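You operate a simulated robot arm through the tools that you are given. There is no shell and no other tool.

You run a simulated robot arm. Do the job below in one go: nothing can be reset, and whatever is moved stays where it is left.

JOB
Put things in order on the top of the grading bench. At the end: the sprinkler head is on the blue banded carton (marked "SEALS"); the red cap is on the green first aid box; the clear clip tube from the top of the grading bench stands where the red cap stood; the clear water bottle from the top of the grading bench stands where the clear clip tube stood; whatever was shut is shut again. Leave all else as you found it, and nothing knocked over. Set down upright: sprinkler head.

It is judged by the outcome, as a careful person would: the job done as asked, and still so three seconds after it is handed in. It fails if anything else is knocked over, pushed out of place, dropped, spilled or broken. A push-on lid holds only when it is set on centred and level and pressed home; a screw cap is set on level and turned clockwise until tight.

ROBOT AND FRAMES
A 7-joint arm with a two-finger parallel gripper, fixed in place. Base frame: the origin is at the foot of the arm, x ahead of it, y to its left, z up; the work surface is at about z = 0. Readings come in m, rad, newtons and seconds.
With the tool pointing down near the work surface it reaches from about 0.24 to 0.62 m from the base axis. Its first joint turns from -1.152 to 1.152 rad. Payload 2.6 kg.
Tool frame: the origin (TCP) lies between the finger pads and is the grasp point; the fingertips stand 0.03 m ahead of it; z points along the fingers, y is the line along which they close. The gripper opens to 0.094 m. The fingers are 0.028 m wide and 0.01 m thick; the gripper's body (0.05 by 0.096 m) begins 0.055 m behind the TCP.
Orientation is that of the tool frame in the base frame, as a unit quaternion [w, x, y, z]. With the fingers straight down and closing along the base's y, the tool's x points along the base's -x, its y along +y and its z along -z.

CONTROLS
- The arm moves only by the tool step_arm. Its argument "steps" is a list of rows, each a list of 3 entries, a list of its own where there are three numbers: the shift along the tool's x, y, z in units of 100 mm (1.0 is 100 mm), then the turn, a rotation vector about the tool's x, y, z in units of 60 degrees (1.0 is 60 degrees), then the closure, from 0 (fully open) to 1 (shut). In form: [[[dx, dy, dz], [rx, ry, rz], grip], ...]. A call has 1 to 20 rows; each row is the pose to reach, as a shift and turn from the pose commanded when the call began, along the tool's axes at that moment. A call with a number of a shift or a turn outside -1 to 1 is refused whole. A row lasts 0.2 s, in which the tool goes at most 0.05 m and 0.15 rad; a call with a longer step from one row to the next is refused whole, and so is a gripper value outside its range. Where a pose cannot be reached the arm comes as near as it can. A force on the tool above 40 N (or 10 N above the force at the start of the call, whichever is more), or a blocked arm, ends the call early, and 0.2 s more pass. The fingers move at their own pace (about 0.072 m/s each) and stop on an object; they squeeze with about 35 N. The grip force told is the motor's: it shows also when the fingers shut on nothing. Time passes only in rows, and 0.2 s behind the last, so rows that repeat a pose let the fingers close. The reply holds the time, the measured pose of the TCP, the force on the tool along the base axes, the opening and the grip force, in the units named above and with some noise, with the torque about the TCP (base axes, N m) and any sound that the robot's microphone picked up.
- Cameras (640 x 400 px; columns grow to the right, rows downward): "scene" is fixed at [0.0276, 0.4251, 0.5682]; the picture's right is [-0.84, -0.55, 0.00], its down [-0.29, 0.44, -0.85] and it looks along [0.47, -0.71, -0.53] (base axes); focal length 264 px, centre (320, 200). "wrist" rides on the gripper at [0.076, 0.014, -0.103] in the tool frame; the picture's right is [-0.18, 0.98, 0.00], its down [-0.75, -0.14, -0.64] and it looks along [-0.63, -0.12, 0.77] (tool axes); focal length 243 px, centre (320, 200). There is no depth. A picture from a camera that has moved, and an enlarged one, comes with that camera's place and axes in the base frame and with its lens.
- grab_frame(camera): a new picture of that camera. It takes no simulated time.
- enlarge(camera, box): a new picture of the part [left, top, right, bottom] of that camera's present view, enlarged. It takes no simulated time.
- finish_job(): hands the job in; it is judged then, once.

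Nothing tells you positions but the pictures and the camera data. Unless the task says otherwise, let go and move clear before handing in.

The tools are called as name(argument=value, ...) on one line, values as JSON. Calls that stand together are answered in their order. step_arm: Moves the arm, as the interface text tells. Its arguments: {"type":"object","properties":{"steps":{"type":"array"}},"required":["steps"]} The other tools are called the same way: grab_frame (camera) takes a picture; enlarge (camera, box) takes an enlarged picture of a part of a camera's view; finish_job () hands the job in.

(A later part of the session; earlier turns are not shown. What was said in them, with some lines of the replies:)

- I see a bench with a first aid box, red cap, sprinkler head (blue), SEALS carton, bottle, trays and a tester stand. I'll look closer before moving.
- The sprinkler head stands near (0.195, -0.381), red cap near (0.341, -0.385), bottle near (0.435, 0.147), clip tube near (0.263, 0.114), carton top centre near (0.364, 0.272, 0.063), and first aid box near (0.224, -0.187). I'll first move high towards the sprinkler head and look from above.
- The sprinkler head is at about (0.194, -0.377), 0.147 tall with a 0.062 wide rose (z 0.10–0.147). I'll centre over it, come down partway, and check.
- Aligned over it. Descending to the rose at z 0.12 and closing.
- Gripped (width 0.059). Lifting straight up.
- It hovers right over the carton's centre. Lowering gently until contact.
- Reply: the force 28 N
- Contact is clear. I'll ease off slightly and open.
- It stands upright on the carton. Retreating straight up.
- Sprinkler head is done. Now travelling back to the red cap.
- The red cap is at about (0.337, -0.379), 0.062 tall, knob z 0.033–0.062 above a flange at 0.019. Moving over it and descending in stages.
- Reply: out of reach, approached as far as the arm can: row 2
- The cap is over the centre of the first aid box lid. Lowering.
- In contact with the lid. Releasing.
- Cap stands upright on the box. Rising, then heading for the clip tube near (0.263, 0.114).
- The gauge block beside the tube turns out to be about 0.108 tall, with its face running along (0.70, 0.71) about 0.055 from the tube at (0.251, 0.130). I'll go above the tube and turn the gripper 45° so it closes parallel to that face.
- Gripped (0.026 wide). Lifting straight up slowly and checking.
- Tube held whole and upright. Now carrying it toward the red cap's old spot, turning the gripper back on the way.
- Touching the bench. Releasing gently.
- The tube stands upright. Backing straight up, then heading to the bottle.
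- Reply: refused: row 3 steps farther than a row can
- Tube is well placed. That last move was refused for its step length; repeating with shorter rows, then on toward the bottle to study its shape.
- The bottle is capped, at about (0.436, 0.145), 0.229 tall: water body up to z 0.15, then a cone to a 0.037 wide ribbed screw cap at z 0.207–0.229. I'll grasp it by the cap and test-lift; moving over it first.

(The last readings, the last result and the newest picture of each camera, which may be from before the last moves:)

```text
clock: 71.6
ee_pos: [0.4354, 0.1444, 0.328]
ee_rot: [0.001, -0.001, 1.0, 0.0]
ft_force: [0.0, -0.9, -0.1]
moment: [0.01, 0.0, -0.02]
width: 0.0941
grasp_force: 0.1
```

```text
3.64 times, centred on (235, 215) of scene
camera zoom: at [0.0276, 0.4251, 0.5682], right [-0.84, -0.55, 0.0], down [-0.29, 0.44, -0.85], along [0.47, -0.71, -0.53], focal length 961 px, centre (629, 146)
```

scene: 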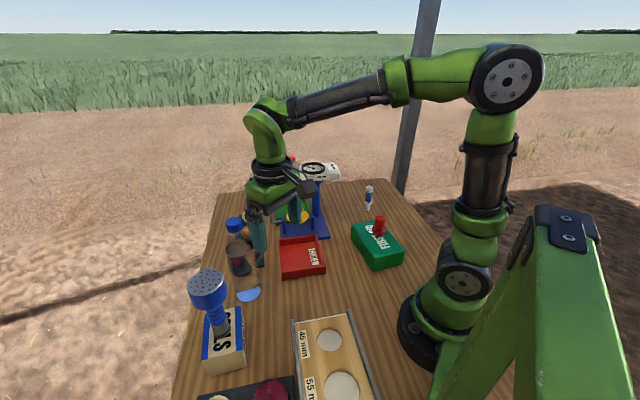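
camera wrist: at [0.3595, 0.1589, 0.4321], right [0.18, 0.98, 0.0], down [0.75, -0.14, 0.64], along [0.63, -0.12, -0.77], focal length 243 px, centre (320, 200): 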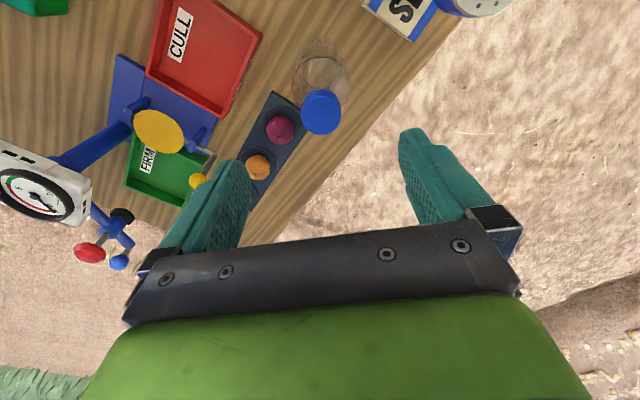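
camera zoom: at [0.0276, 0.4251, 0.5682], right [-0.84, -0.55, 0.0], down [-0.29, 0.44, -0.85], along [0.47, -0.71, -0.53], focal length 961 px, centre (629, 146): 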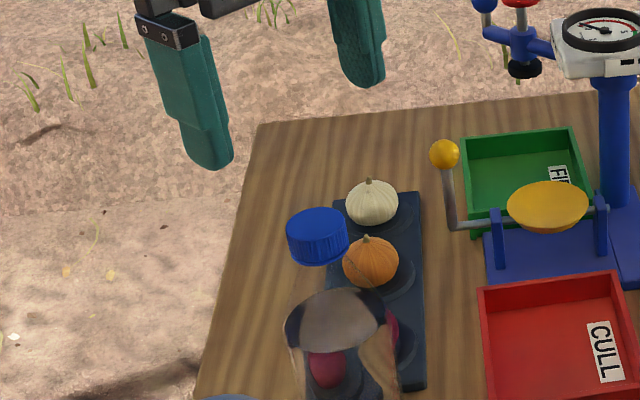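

step_arm(steps=[[[0.01, 0.01, 0.2], [0, 0, 0], 0], [[0.01, 0.01, 0.4], [0, 0, 0], 0], [[0.01, 0.01, 0.6], [0, 0, 0], 0], [[0.01, 0.01, 0.6], [0, 0, 0], 0]])

grab_frame(camera="wrist")

enlarge(camera="scene", box=[180, 160, 290, 270])

```text
clock: 72.6
ee_pos: [0.4351, 0.146, 0.2695]
ee_rot: [0.001, -0.001, 1.0, 0.0]
ft_force: [-1.2, 0.1, -1.3]
moment: [0.03, -0.01, 0.02]
width: 0.094
grasp_force: 0.1
```

```text
taken
camera wrist: at [0.3592, 0.1606, 0.3728], right [0.18, 0.98, 0.0], down [0.75, -0.14, 0.64], along [0.63, -0.12, -0.77], focal length 243 px, centre (320, 200)
```

wrist: 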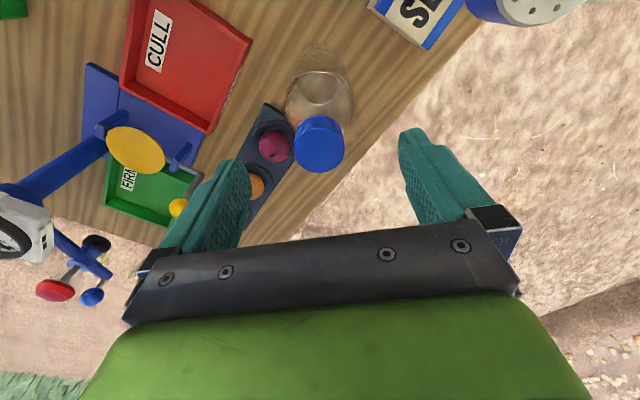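

```text
3.64 times, centred on (235, 215) of scene
camera zoom: at [0.0276, 0.4251, 0.5682], right [-0.84, -0.55, 0.0], down [-0.29, 0.44, -0.85], along [0.47, -0.71, -0.53], focal length 961 px, centre (629, 146)
```

zoom: 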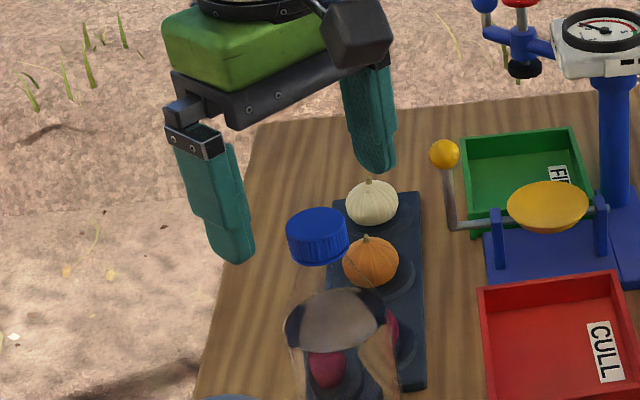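

step_arm(steps=[[[0.03, 0, 0.2], [0, 0, 0], 0], [[0.03, 0, 0.42], [0, 0, 0], 0], [[0.03, 0, 0.42], [0, 0, 0], 0]])

grab_frame(camera="wrist")

enlarge(camera="scene", box=[190, 170, 290, 270])

```text
clock: 73.4
ee_pos: [0.4311, 0.1454, 0.2266]
ee_rot: [0.001, 0.0, 1.0, 0.001]
ft_force: [0.2, -0.1, -0.5]
moment: [-0.01, 0.01, -0.03]
width: 0.0942
grasp_force: 0.1
```

```text
taken
camera wrist: at [0.356, 0.1599, 0.3302], right [0.18, 0.98, 0.0], down [0.75, -0.14, 0.64], along [0.63, -0.12, -0.77], focal length 243 px, centre (320, 200)
```

wrist: 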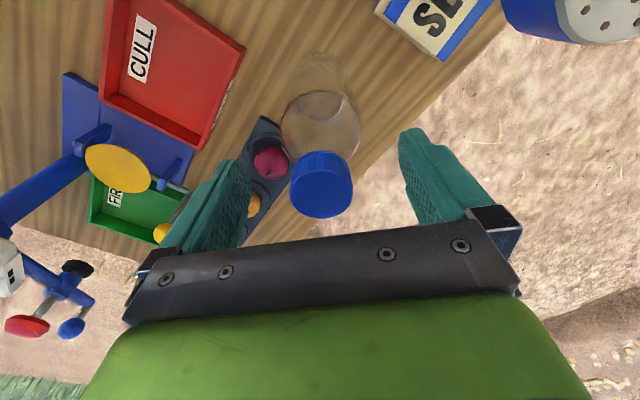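

```text
4.00 times, centred on (240, 220) of scene
camera zoom: at [0.0276, 0.4251, 0.5682], right [-0.84, -0.55, 0.0], down [-0.29, 0.44, -0.85], along [0.47, -0.71, -0.53], focal length 1057 px, centre (640, 120)
```

zoom: 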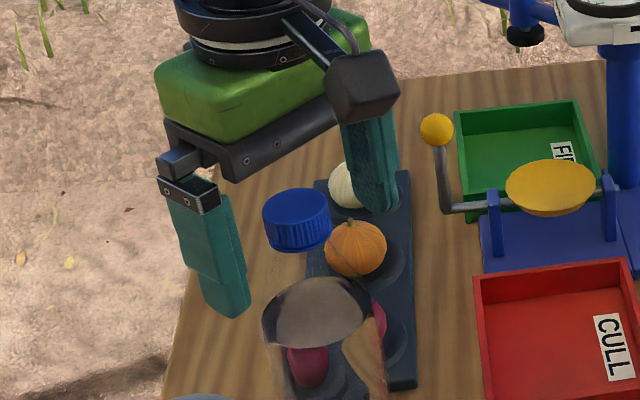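

Centred on the cap. Closing.

step_arm(steps=[[[0, 0, 0], [0, 0, 0], 0.3], [[0, 0, 0], [0, 0, 0], 0.5], [[0, 0, 0], [0, 0, 0], 0.65], [[0, 0, 0], [0, 0, 0], 0.75], [[0, 0, 0], [0, 0, 0], 0.75], [[0, 0, 0], [0, 0, 0], 0.75]])

enlarge(camera="wrist", box=[220, 80, 420, 260])

enlarge(camera="scene", box=[190, 200, 290, 310])

```text
clock: 74.8
ee_pos: [0.4318, 0.1453, 0.2261]
ee_rot: [0.001, 0.0, 1.0, -0.001]
ft_force: [1.4, 1.3, 0.3]
moment: [-0.01, -0.13, 0.01]
width: 0.0332
grasp_force: 35.2
```

```text
2.22 times, centred on (320, 170) of wrist
camera zoom: at [0.3561, 0.1599, 0.3304], right [0.18, 0.98, 0.0], down [0.75, -0.14, 0.64], along [0.63, -0.12, -0.77], focal length 539 px, centre (320, 267)
```

zoom: 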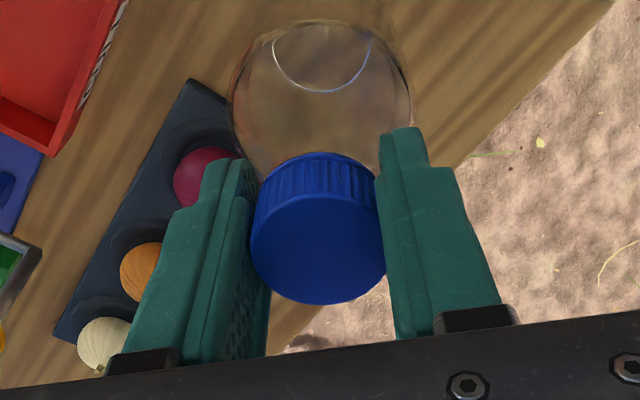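

```text
3.64 times, centred on (240, 255) of scene
camera zoom: at [0.0276, 0.4251, 0.5682], right [-0.84, -0.55, 0.0], down [-0.29, 0.44, -0.85], along [0.47, -0.71, -0.53], focal length 961 px, centre (611, 0)
```

zoom: 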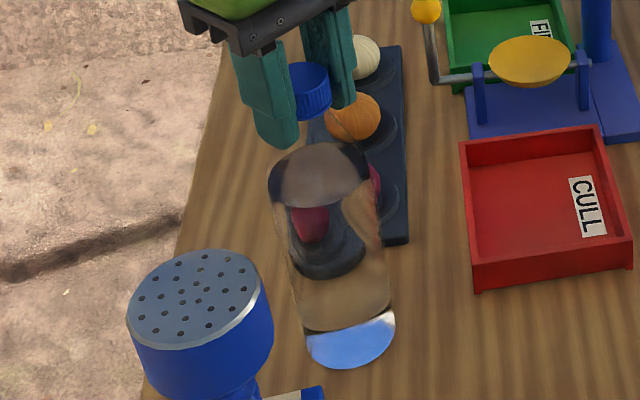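

Gripped at 0.033. Lifting just 8 mm to test whether the bottle comes with its cap.

step_arm(steps=[[[0, 0, -0.02], [0, 0, 0], 0.75], [[0, 0, -0.04], [0, 0, 0], 0.75], [[0, 0, -0.06], [0, 0, 0], 0.75], [[0, 0, -0.08], [0, 0, 0], 0.75], [[0, 0, -0.08], [0, 0, 0], 0.75]])

enlarge(camera="wrist", box=[220, 80, 420, 260])

enlarge(camera="scene", box=[190, 200, 290, 310])

```text
clock: 76.0
ee_pos: [0.4312, 0.146, 0.2343]
ee_rot: [0.001, -0.001, 1.0, 0.0]
ft_force: [0.6, 0.0, -5.1]
moment: [0.0, -0.01, 0.02]
width: 0.0332
grasp_force: 35.1
```

```text
2.22 times, centred on (320, 170) of wrist
camera zoom: at [0.3562, 0.1604, 0.3388], right [0.18, 0.98, 0.0], down [0.75, -0.14, 0.64], along [0.63, -0.12, -0.77], focal length 539 px, centre (320, 267)
```

zoom: 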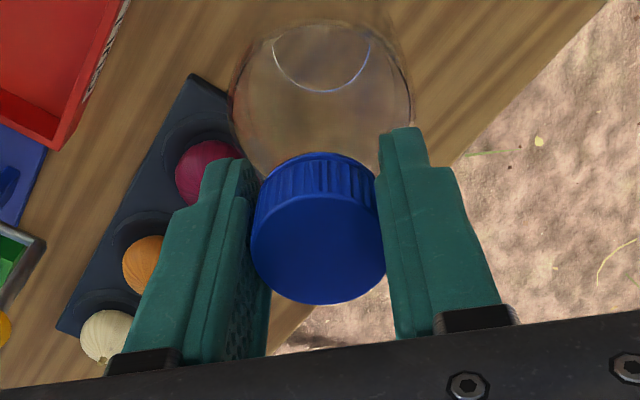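

```text
3.64 times, centred on (240, 255) of scene
camera zoom: at [0.0276, 0.4251, 0.5682], right [-0.84, -0.55, 0.0], down [-0.29, 0.44, -0.85], along [0.47, -0.71, -0.53], focal length 961 px, centre (611, 0)
```

zoom: 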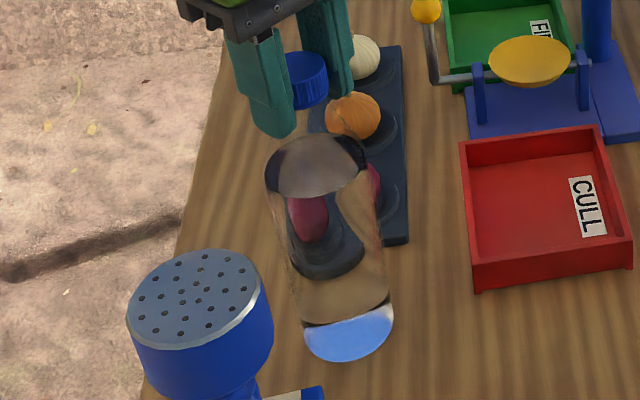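

The bottle lifts whole with its cap (about 5 N). Raising a little more and carrying it slowly towards (0.2505, 0.132).

step_arm(steps=[[[0, 0, -0.1], [0, 0, 0], 0.75], [[0, 0, -0.2], [0, 0, 0], 0.75], [[0, 0, -0.3], [0, 0, 0], 0.75], [[0, 0, -0.4], [0, 0, 0], 0.75], [[0.05, 0, -0.4], [0, 0, 0], 0.75], [[0.15, 0, -0.4], [0, 0, 0], 0.75], [[0.3, -0.02, -0.4], [0, 0, 0], 0.75], [[0.45, -0.03, -0.4], [0, 0, 0], 0.75], [[0.6, -0.04, -0.4], [0, 0, 0], 0.75], [[0.75, -0.05, -0.4], [0, 0, 0], 0.75], [[0.87, -0.06, -0.4], [0, 0, 0], 0.75], [[0.95, -0.07, -0.4], [0, 0, 0], 0.75], [[1, -0.07, -0.4], [0, 0, 0], 0.75]])

grab_frame(camera="scene")

grab_frame(camera="wrist")

```text
clock: 78.8
ee_pos: [0.3313, 0.1371, 0.2754]
ee_rot: [0.001, 0.001, 1.0, 0.0]
ft_force: [0.6, 0.2, -4.9]
moment: [-0.01, 0.05, -0.01]
width: 0.0335
grasp_force: 34.7
```

```text
taken
```

scene: 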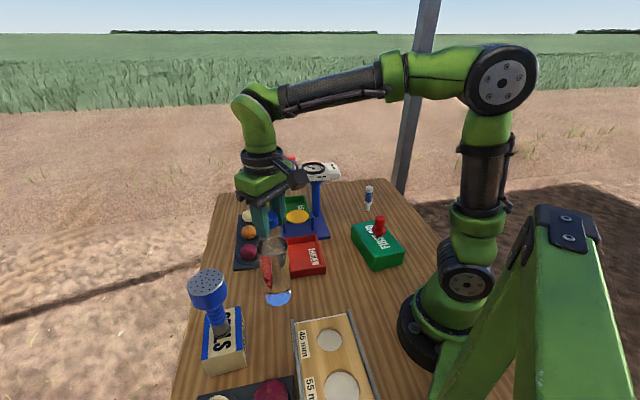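

```text
taken
camera wrist: at [0.2559, 0.1527, 0.3792], right [0.18, 0.98, 0.0], down [0.75, -0.14, 0.64], along [0.63, -0.12, -0.77], focal length 243 px, centre (320, 200)
```

wrist: 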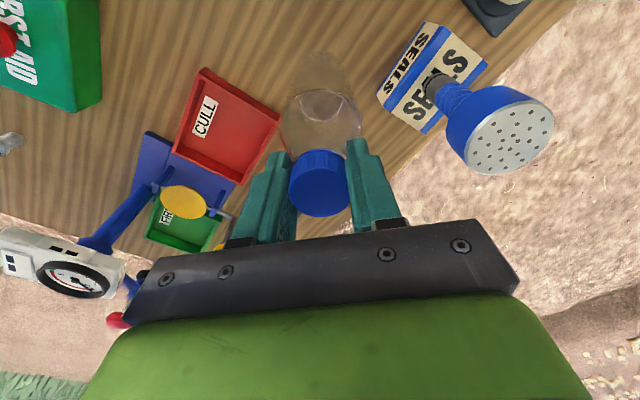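

step_arm(steps=[[[0.05, 0, 0], [0, 0, 0], 0.75], [[0.15, -0.01, 0], [0, 0, 0], 0.75], [[0.28, -0.02, 0], [0, 0, 0], 0.75], [[0.42, -0.03, 0], [0, 0, 0], 0.75], [[0.56, -0.04, 0], [0, 0, 0], 0.75], [[0.68, -0.05, 0], [0, 0, 0], 0.75], [[0.76, -0.05, 0], [0, 0, 0], 0.75], [[0.81, -0.05, 0], [0, 0, 0], 0.75], [[0.81, -0.05, 0], [0, 0, 0], 0.75]])

enlarge(camera="scene", box=[240, 200, 380, 340])

grab_frame(camera="wrist")

```text
clock: 80.8
ee_pos: [0.2501, 0.1334, 0.2757]
ee_rot: [0.001, 0.001, 1.0, -0.001]
ft_force: [-1.1, -0.7, -6.1]
moment: [-0.01, 0.04, 0.0]
width: 0.0333
grasp_force: 35.3
```

```text
2.86 times, centred on (310, 270) of scene
camera zoom: at [0.0276, 0.4251, 0.5682], right [-0.84, -0.55, 0.0], down [-0.29, 0.44, -0.85], along [0.47, -0.71, -0.53], focal length 755 px, centre (349, 0)
```

zoom: 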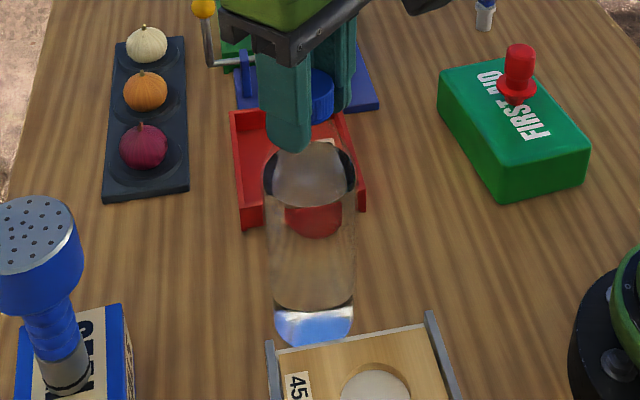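

```text
taken
camera wrist: at [0.1746, 0.1478, 0.3796], right [0.18, 0.98, 0.0], down [0.75, -0.14, 0.64], along [0.63, -0.12, -0.77], focal length 243 px, centre (320, 200)
```

wrist: 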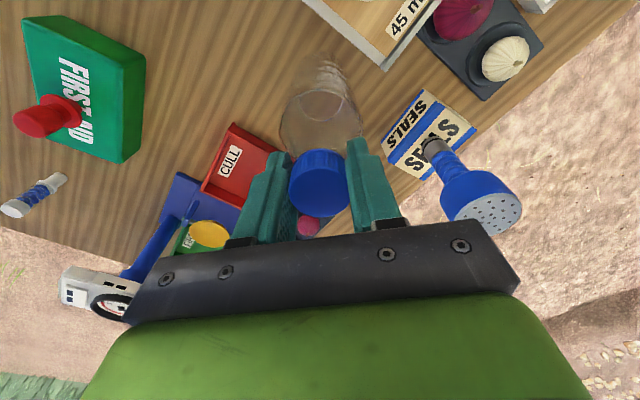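

Over the target spot. Lowering.

step_arm(steps=[[[0, 0, 0.1], [0, 0, 0], 0.75], [[0, 0, 0.2], [0, 0, 0], 0.75], [[0, 0, 0.3], [0, 0, 0], 0.75], [[0, 0, 0.4], [0, 0, 0], 0.75], [[0, 0, 0.44], [0, 0, 0], 0.75], [[0, 0, 0.44], [0, 0, 0], 0.75]])

step_arm(steps=[[[0, 0, 0.01], [0, 0, 0], 0.75], [[0, 0, 0.02], [0, 0, 0], 0.75], [[0, 0, 0.02], [0, 0, 0], 0.75]])

grab_frame(camera="wrist")

enlarge(camera="scene", box=[240, 200, 380, 340])

```text
clock: 82.2
ee_pos: [0.2514, 0.1329, 0.2304]
ee_rot: [0.002, 0.0, 1.0, 0.001]
ft_force: [0.2, -0.7, -5.0]
moment: [0.0, 0.0, 0.0]
width: 0.033
grasp_force: 35.7
```

```text
clock: 83.0
ee_pos: [0.2507, 0.1333, 0.2291]
ee_rot: [0.001, 0.0, 1.0, 0.0]
ft_force: [0.3, 0.7, -6.1]
moment: [0.02, 0.04, -0.04]
width: 0.0333
grasp_force: 35.1
```

```text
taken
camera wrist: at [0.1748, 0.1478, 0.3328], right [0.18, 0.98, 0.0], down [0.75, -0.14, 0.64], along [0.63, -0.12, -0.77], focal length 243 px, centre (320, 200)
```

wrist: 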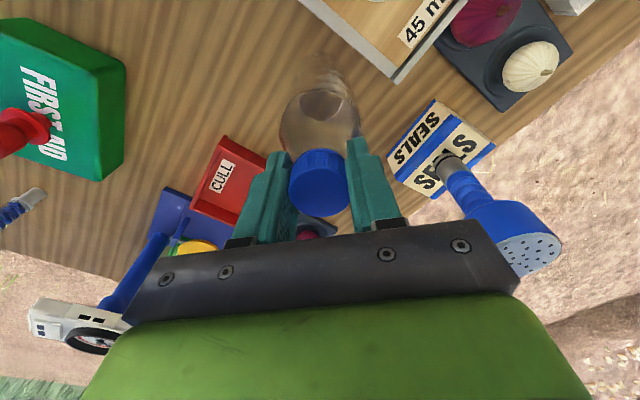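

```text
2.86 times, centred on (310, 270) of scene
camera zoom: at [0.0276, 0.4251, 0.5682], right [-0.84, -0.55, 0.0], down [-0.29, 0.44, -0.85], along [0.47, -0.71, -0.53], focal length 755 px, centre (349, 0)
```

zoom: 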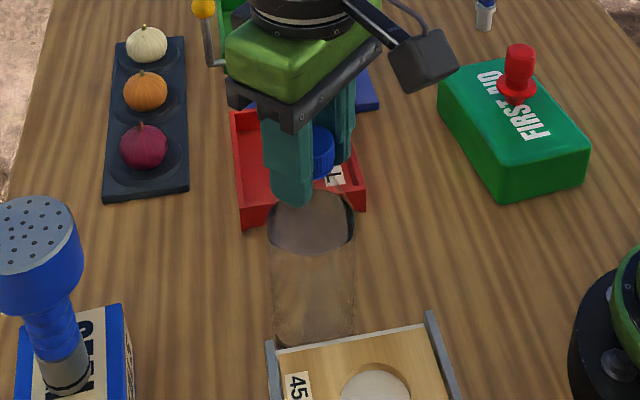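

step_arm(steps=[[[0, 0, 0.01], [0, 0, 0], 0.75], [[0, 0, 0.01], [0, 0, 0], 0.75]])

step_arm(steps=[[[0, 0, 0.01], [0, 0, 0], 0.75], [[0, 0, 0.01], [0, 0, 0], 0.75]])

```text
clock: 83.6
ee_pos: [0.2494, 0.1323, 0.2284]
ee_rot: [0.001, 0.001, 1.0, 0.0]
ft_force: [-0.5, 0.1, -6.0]
moment: [-0.01, 0.0, -0.01]
width: 0.0333
grasp_force: 35.2
```

```text
clock: 84.2
ee_pos: [0.251, 0.1324, 0.2275]
ee_rot: [0.001, 0.0, 1.0, 0.0]
ft_force: [0.1, -1.0, -6.1]
moment: [-0.02, 0.03, 0.04]
width: 0.0337
grasp_force: 35.0
```

step_arm(steps=[[[0, 0, 0.01], [0, 0, 0], 0.75], [[0, 0, 0.01], [0, 0, 0], 0.75]])

step_arm(steps=[[[0, 0, 0.01], [0, 0, 0], 0.75], [[0, 0, 0.01], [0, 0, 0], 0.75]])

```text
clock: 84.8
ee_pos: [0.2501, 0.133, 0.2271]
ee_rot: [0.001, 0.0, 1.0, 0.0]
ft_force: [-1.8, -1.7, 8.8]
moment: [-0.37, 0.78, 0.02]
width: 0.0333
grasp_force: 34.7
```

```text
clock: 85.4
ee_pos: [0.2525, 0.1328, 0.2262]
ee_rot: [0.004, 0.0, 1.0, 0.001]
ft_force: [-0.3, -3.5, 25.3]
moment: [-0.2, 0.12, -0.06]
width: 0.0333
grasp_force: 35.0
```

Bottle is on the bench. Easing off and releasing.

step_arm(steps=[[[0, 0, -0.01], [0, 0, 0], 0.75], [[0, 0, -0.01], [0, 0, 0], 0.75]])

step_arm(steps=[[[0, 0, 0], [0, 0, 0], 0.6], [[0, 0, 0], [0, 0, 0], 0.45], [[0, 0, 0], [0, 0, 0], 0.3], [[0, 0, 0], [0, 0, 0], 0], [[0, 0, 0], [0, 0, 0], 0]])

grab_frame(camera="wrist")

enlarge(camera="scene", box=[240, 200, 380, 340])

```text
clock: 86.0
ee_pos: [0.2511, 0.1326, 0.2255]
ee_rot: [0.001, 0.0, 1.0, 0.001]
ft_force: [6.0, -1.5, 12.5]
moment: [-0.22, -0.98, 0.0]
width: 0.0332
grasp_force: 34.9
```

```text
clock: 87.2
ee_pos: [0.2503, 0.1328, 0.2264]
ee_rot: [0.0, -0.001, 1.0, 0.001]
ft_force: [0.2, -0.6, -0.5]
moment: [0.0, -0.01, -0.02]
width: 0.094
grasp_force: 0.1
```

```text
taken
camera wrist: at [0.1748, 0.1481, 0.3297], right [0.18, 0.98, 0.0], down [0.75, -0.14, 0.64], along [0.63, -0.12, -0.77], focal length 243 px, centre (320, 200)
```

wrist: 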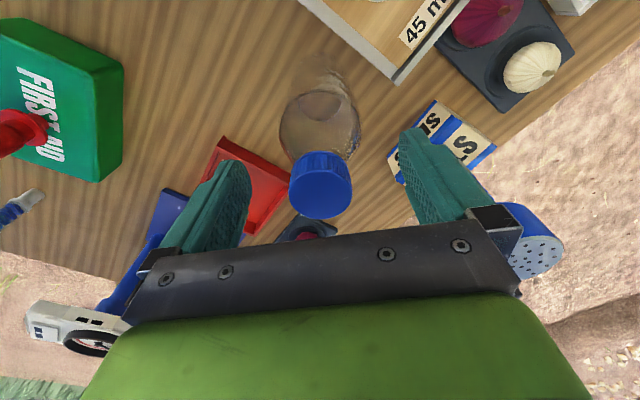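

```text
2.86 times, centred on (310, 270) of scene
camera zoom: at [0.0276, 0.4251, 0.5682], right [-0.84, -0.55, 0.0], down [-0.29, 0.44, -0.85], along [0.47, -0.71, -0.53], focal length 755 px, centre (349, 0)
```

zoom: 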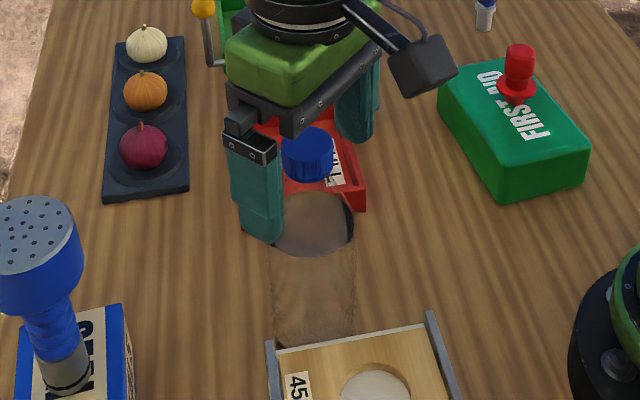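

Bottle stands upright, free of the fingers. Rising clear for a final look.

step_arm(steps=[[[0, 0, -0.2], [0, 0, 0], 0], [[0, 0, -0.4], [0, 0, 0], 0], [[0, 0, -0.7], [0, 0, 0], 0], [[0, 0, -1], [0, 0, 0], 0]])

step_arm(steps=[[[0, -0.3, -0.1], [0, 0, 0], 0], [[0, -0.6, -0.2], [0, 0, 0], 0], [[0, -1, -0.3], [0, 0, 0], 0]])

step_arm(steps=[[[0, -0.3, 0], [0, 0, 0], 0], [[0, -0.6, 0], [0, 0, 0], 0], [[0, -1, 0], [0, 0, 0], 0], [[0, -1, 0], [0, 0, 0], 0]])

grab_frame(camera="scene")

enlarge(camera="scene", box=[180, 170, 440, 400])

grab_frame(camera="wrist")

```text
clock: 88.2
ee_pos: [0.2502, 0.137, 0.325]
ee_rot: [0.0, 0.0, 1.0, 0.0]
ft_force: [-0.5, 0.6, 0.5]
moment: [0.02, 0.0, 0.0]
width: 0.0939
grasp_force: 0.1
```

```text
clock: 89.0
ee_pos: [0.2509, 0.0332, 0.3578]
ee_rot: [0.001, -0.001, 1.0, 0.0]
ft_force: [0.1, -0.1, 0.2]
moment: [0.01, 0.01, 0.0]
width: 0.0938
grasp_force: 0.0
```

```text
clock: 90.0
ee_pos: [0.2523, -0.066, 0.3564]
ee_rot: [0.001, 0.001, 1.0, 0.0]
ft_force: [1.0, -0.9, 0.3]
moment: [0.0, 0.01, -0.01]
width: 0.0941
grasp_force: 0.0
```

```text
taken
```

scene: 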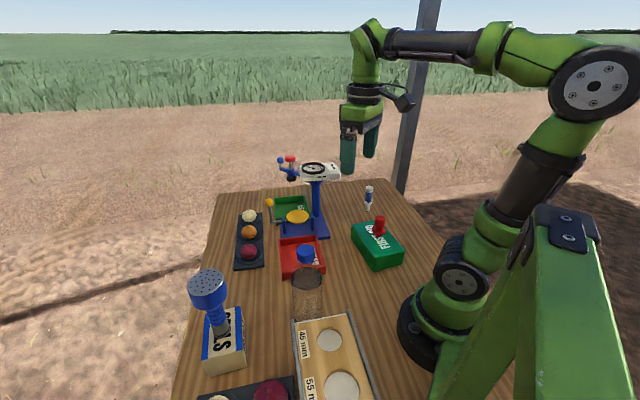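

```text
1.74 times, centred on (310, 285) of scene
camera zoom: at [0.0276, 0.4251, 0.5682], right [-0.84, -0.55, 0.0], down [-0.29, 0.44, -0.85], along [0.47, -0.71, -0.53], focal length 460 px, centre (337, 52)
```

zoom: 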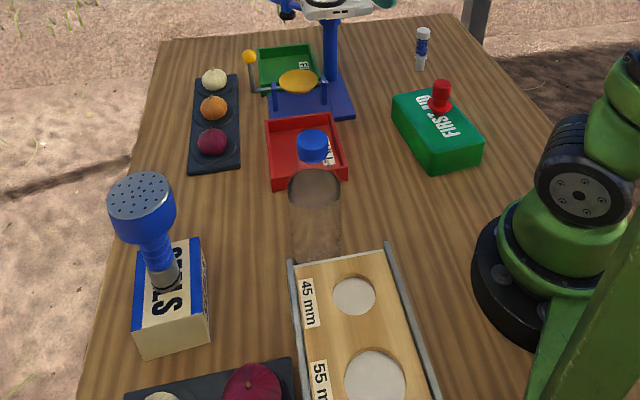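

```text
taken
camera wrist: at [0.1757, -0.052, 0.4603], right [0.18, 0.98, 0.0], down [0.75, -0.14, 0.64], along [0.63, -0.12, -0.77], focal length 243 px, centre (320, 200)
```

wrist: 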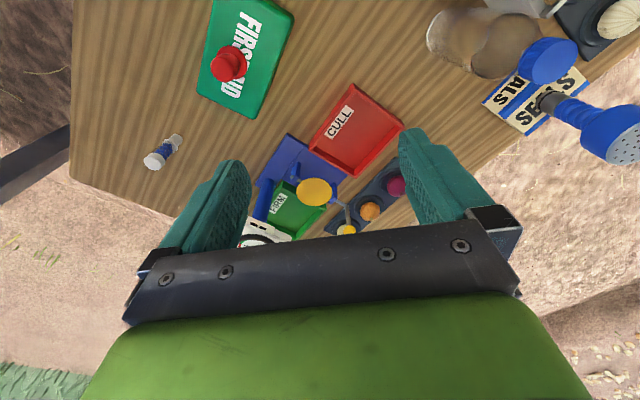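

All four things are in place and upright: the sprinkler head on the SEALS carton, the red cap on the first aid box, the tube where the cap stood, and the bottle where the tube stood. The bottle's cap stayed on, nothing else looks disturbed, and the arm is clear, so I'm handing in.

finish_job()

```text
The job is handed in.
```

The job is handed in. The last pictures show everything where you asked, with the arm moved clear:

- **Sprinkler head:** upright at the centre of the blue banded SEALS carton.
- **Red cap:** standing on the middle of the green first aid box.
- **Clip tube:** upright where the red cap stood, about (0.338, -0.378).
- **Water bottle:** upright where the clip tube stood, about (0.251, 0.133), roughly 2 cm from the gauge block. I carried it by its screw cap, which stayed on.

No lid or cap was opened along the way. I saw nothing else knocked over or moved.
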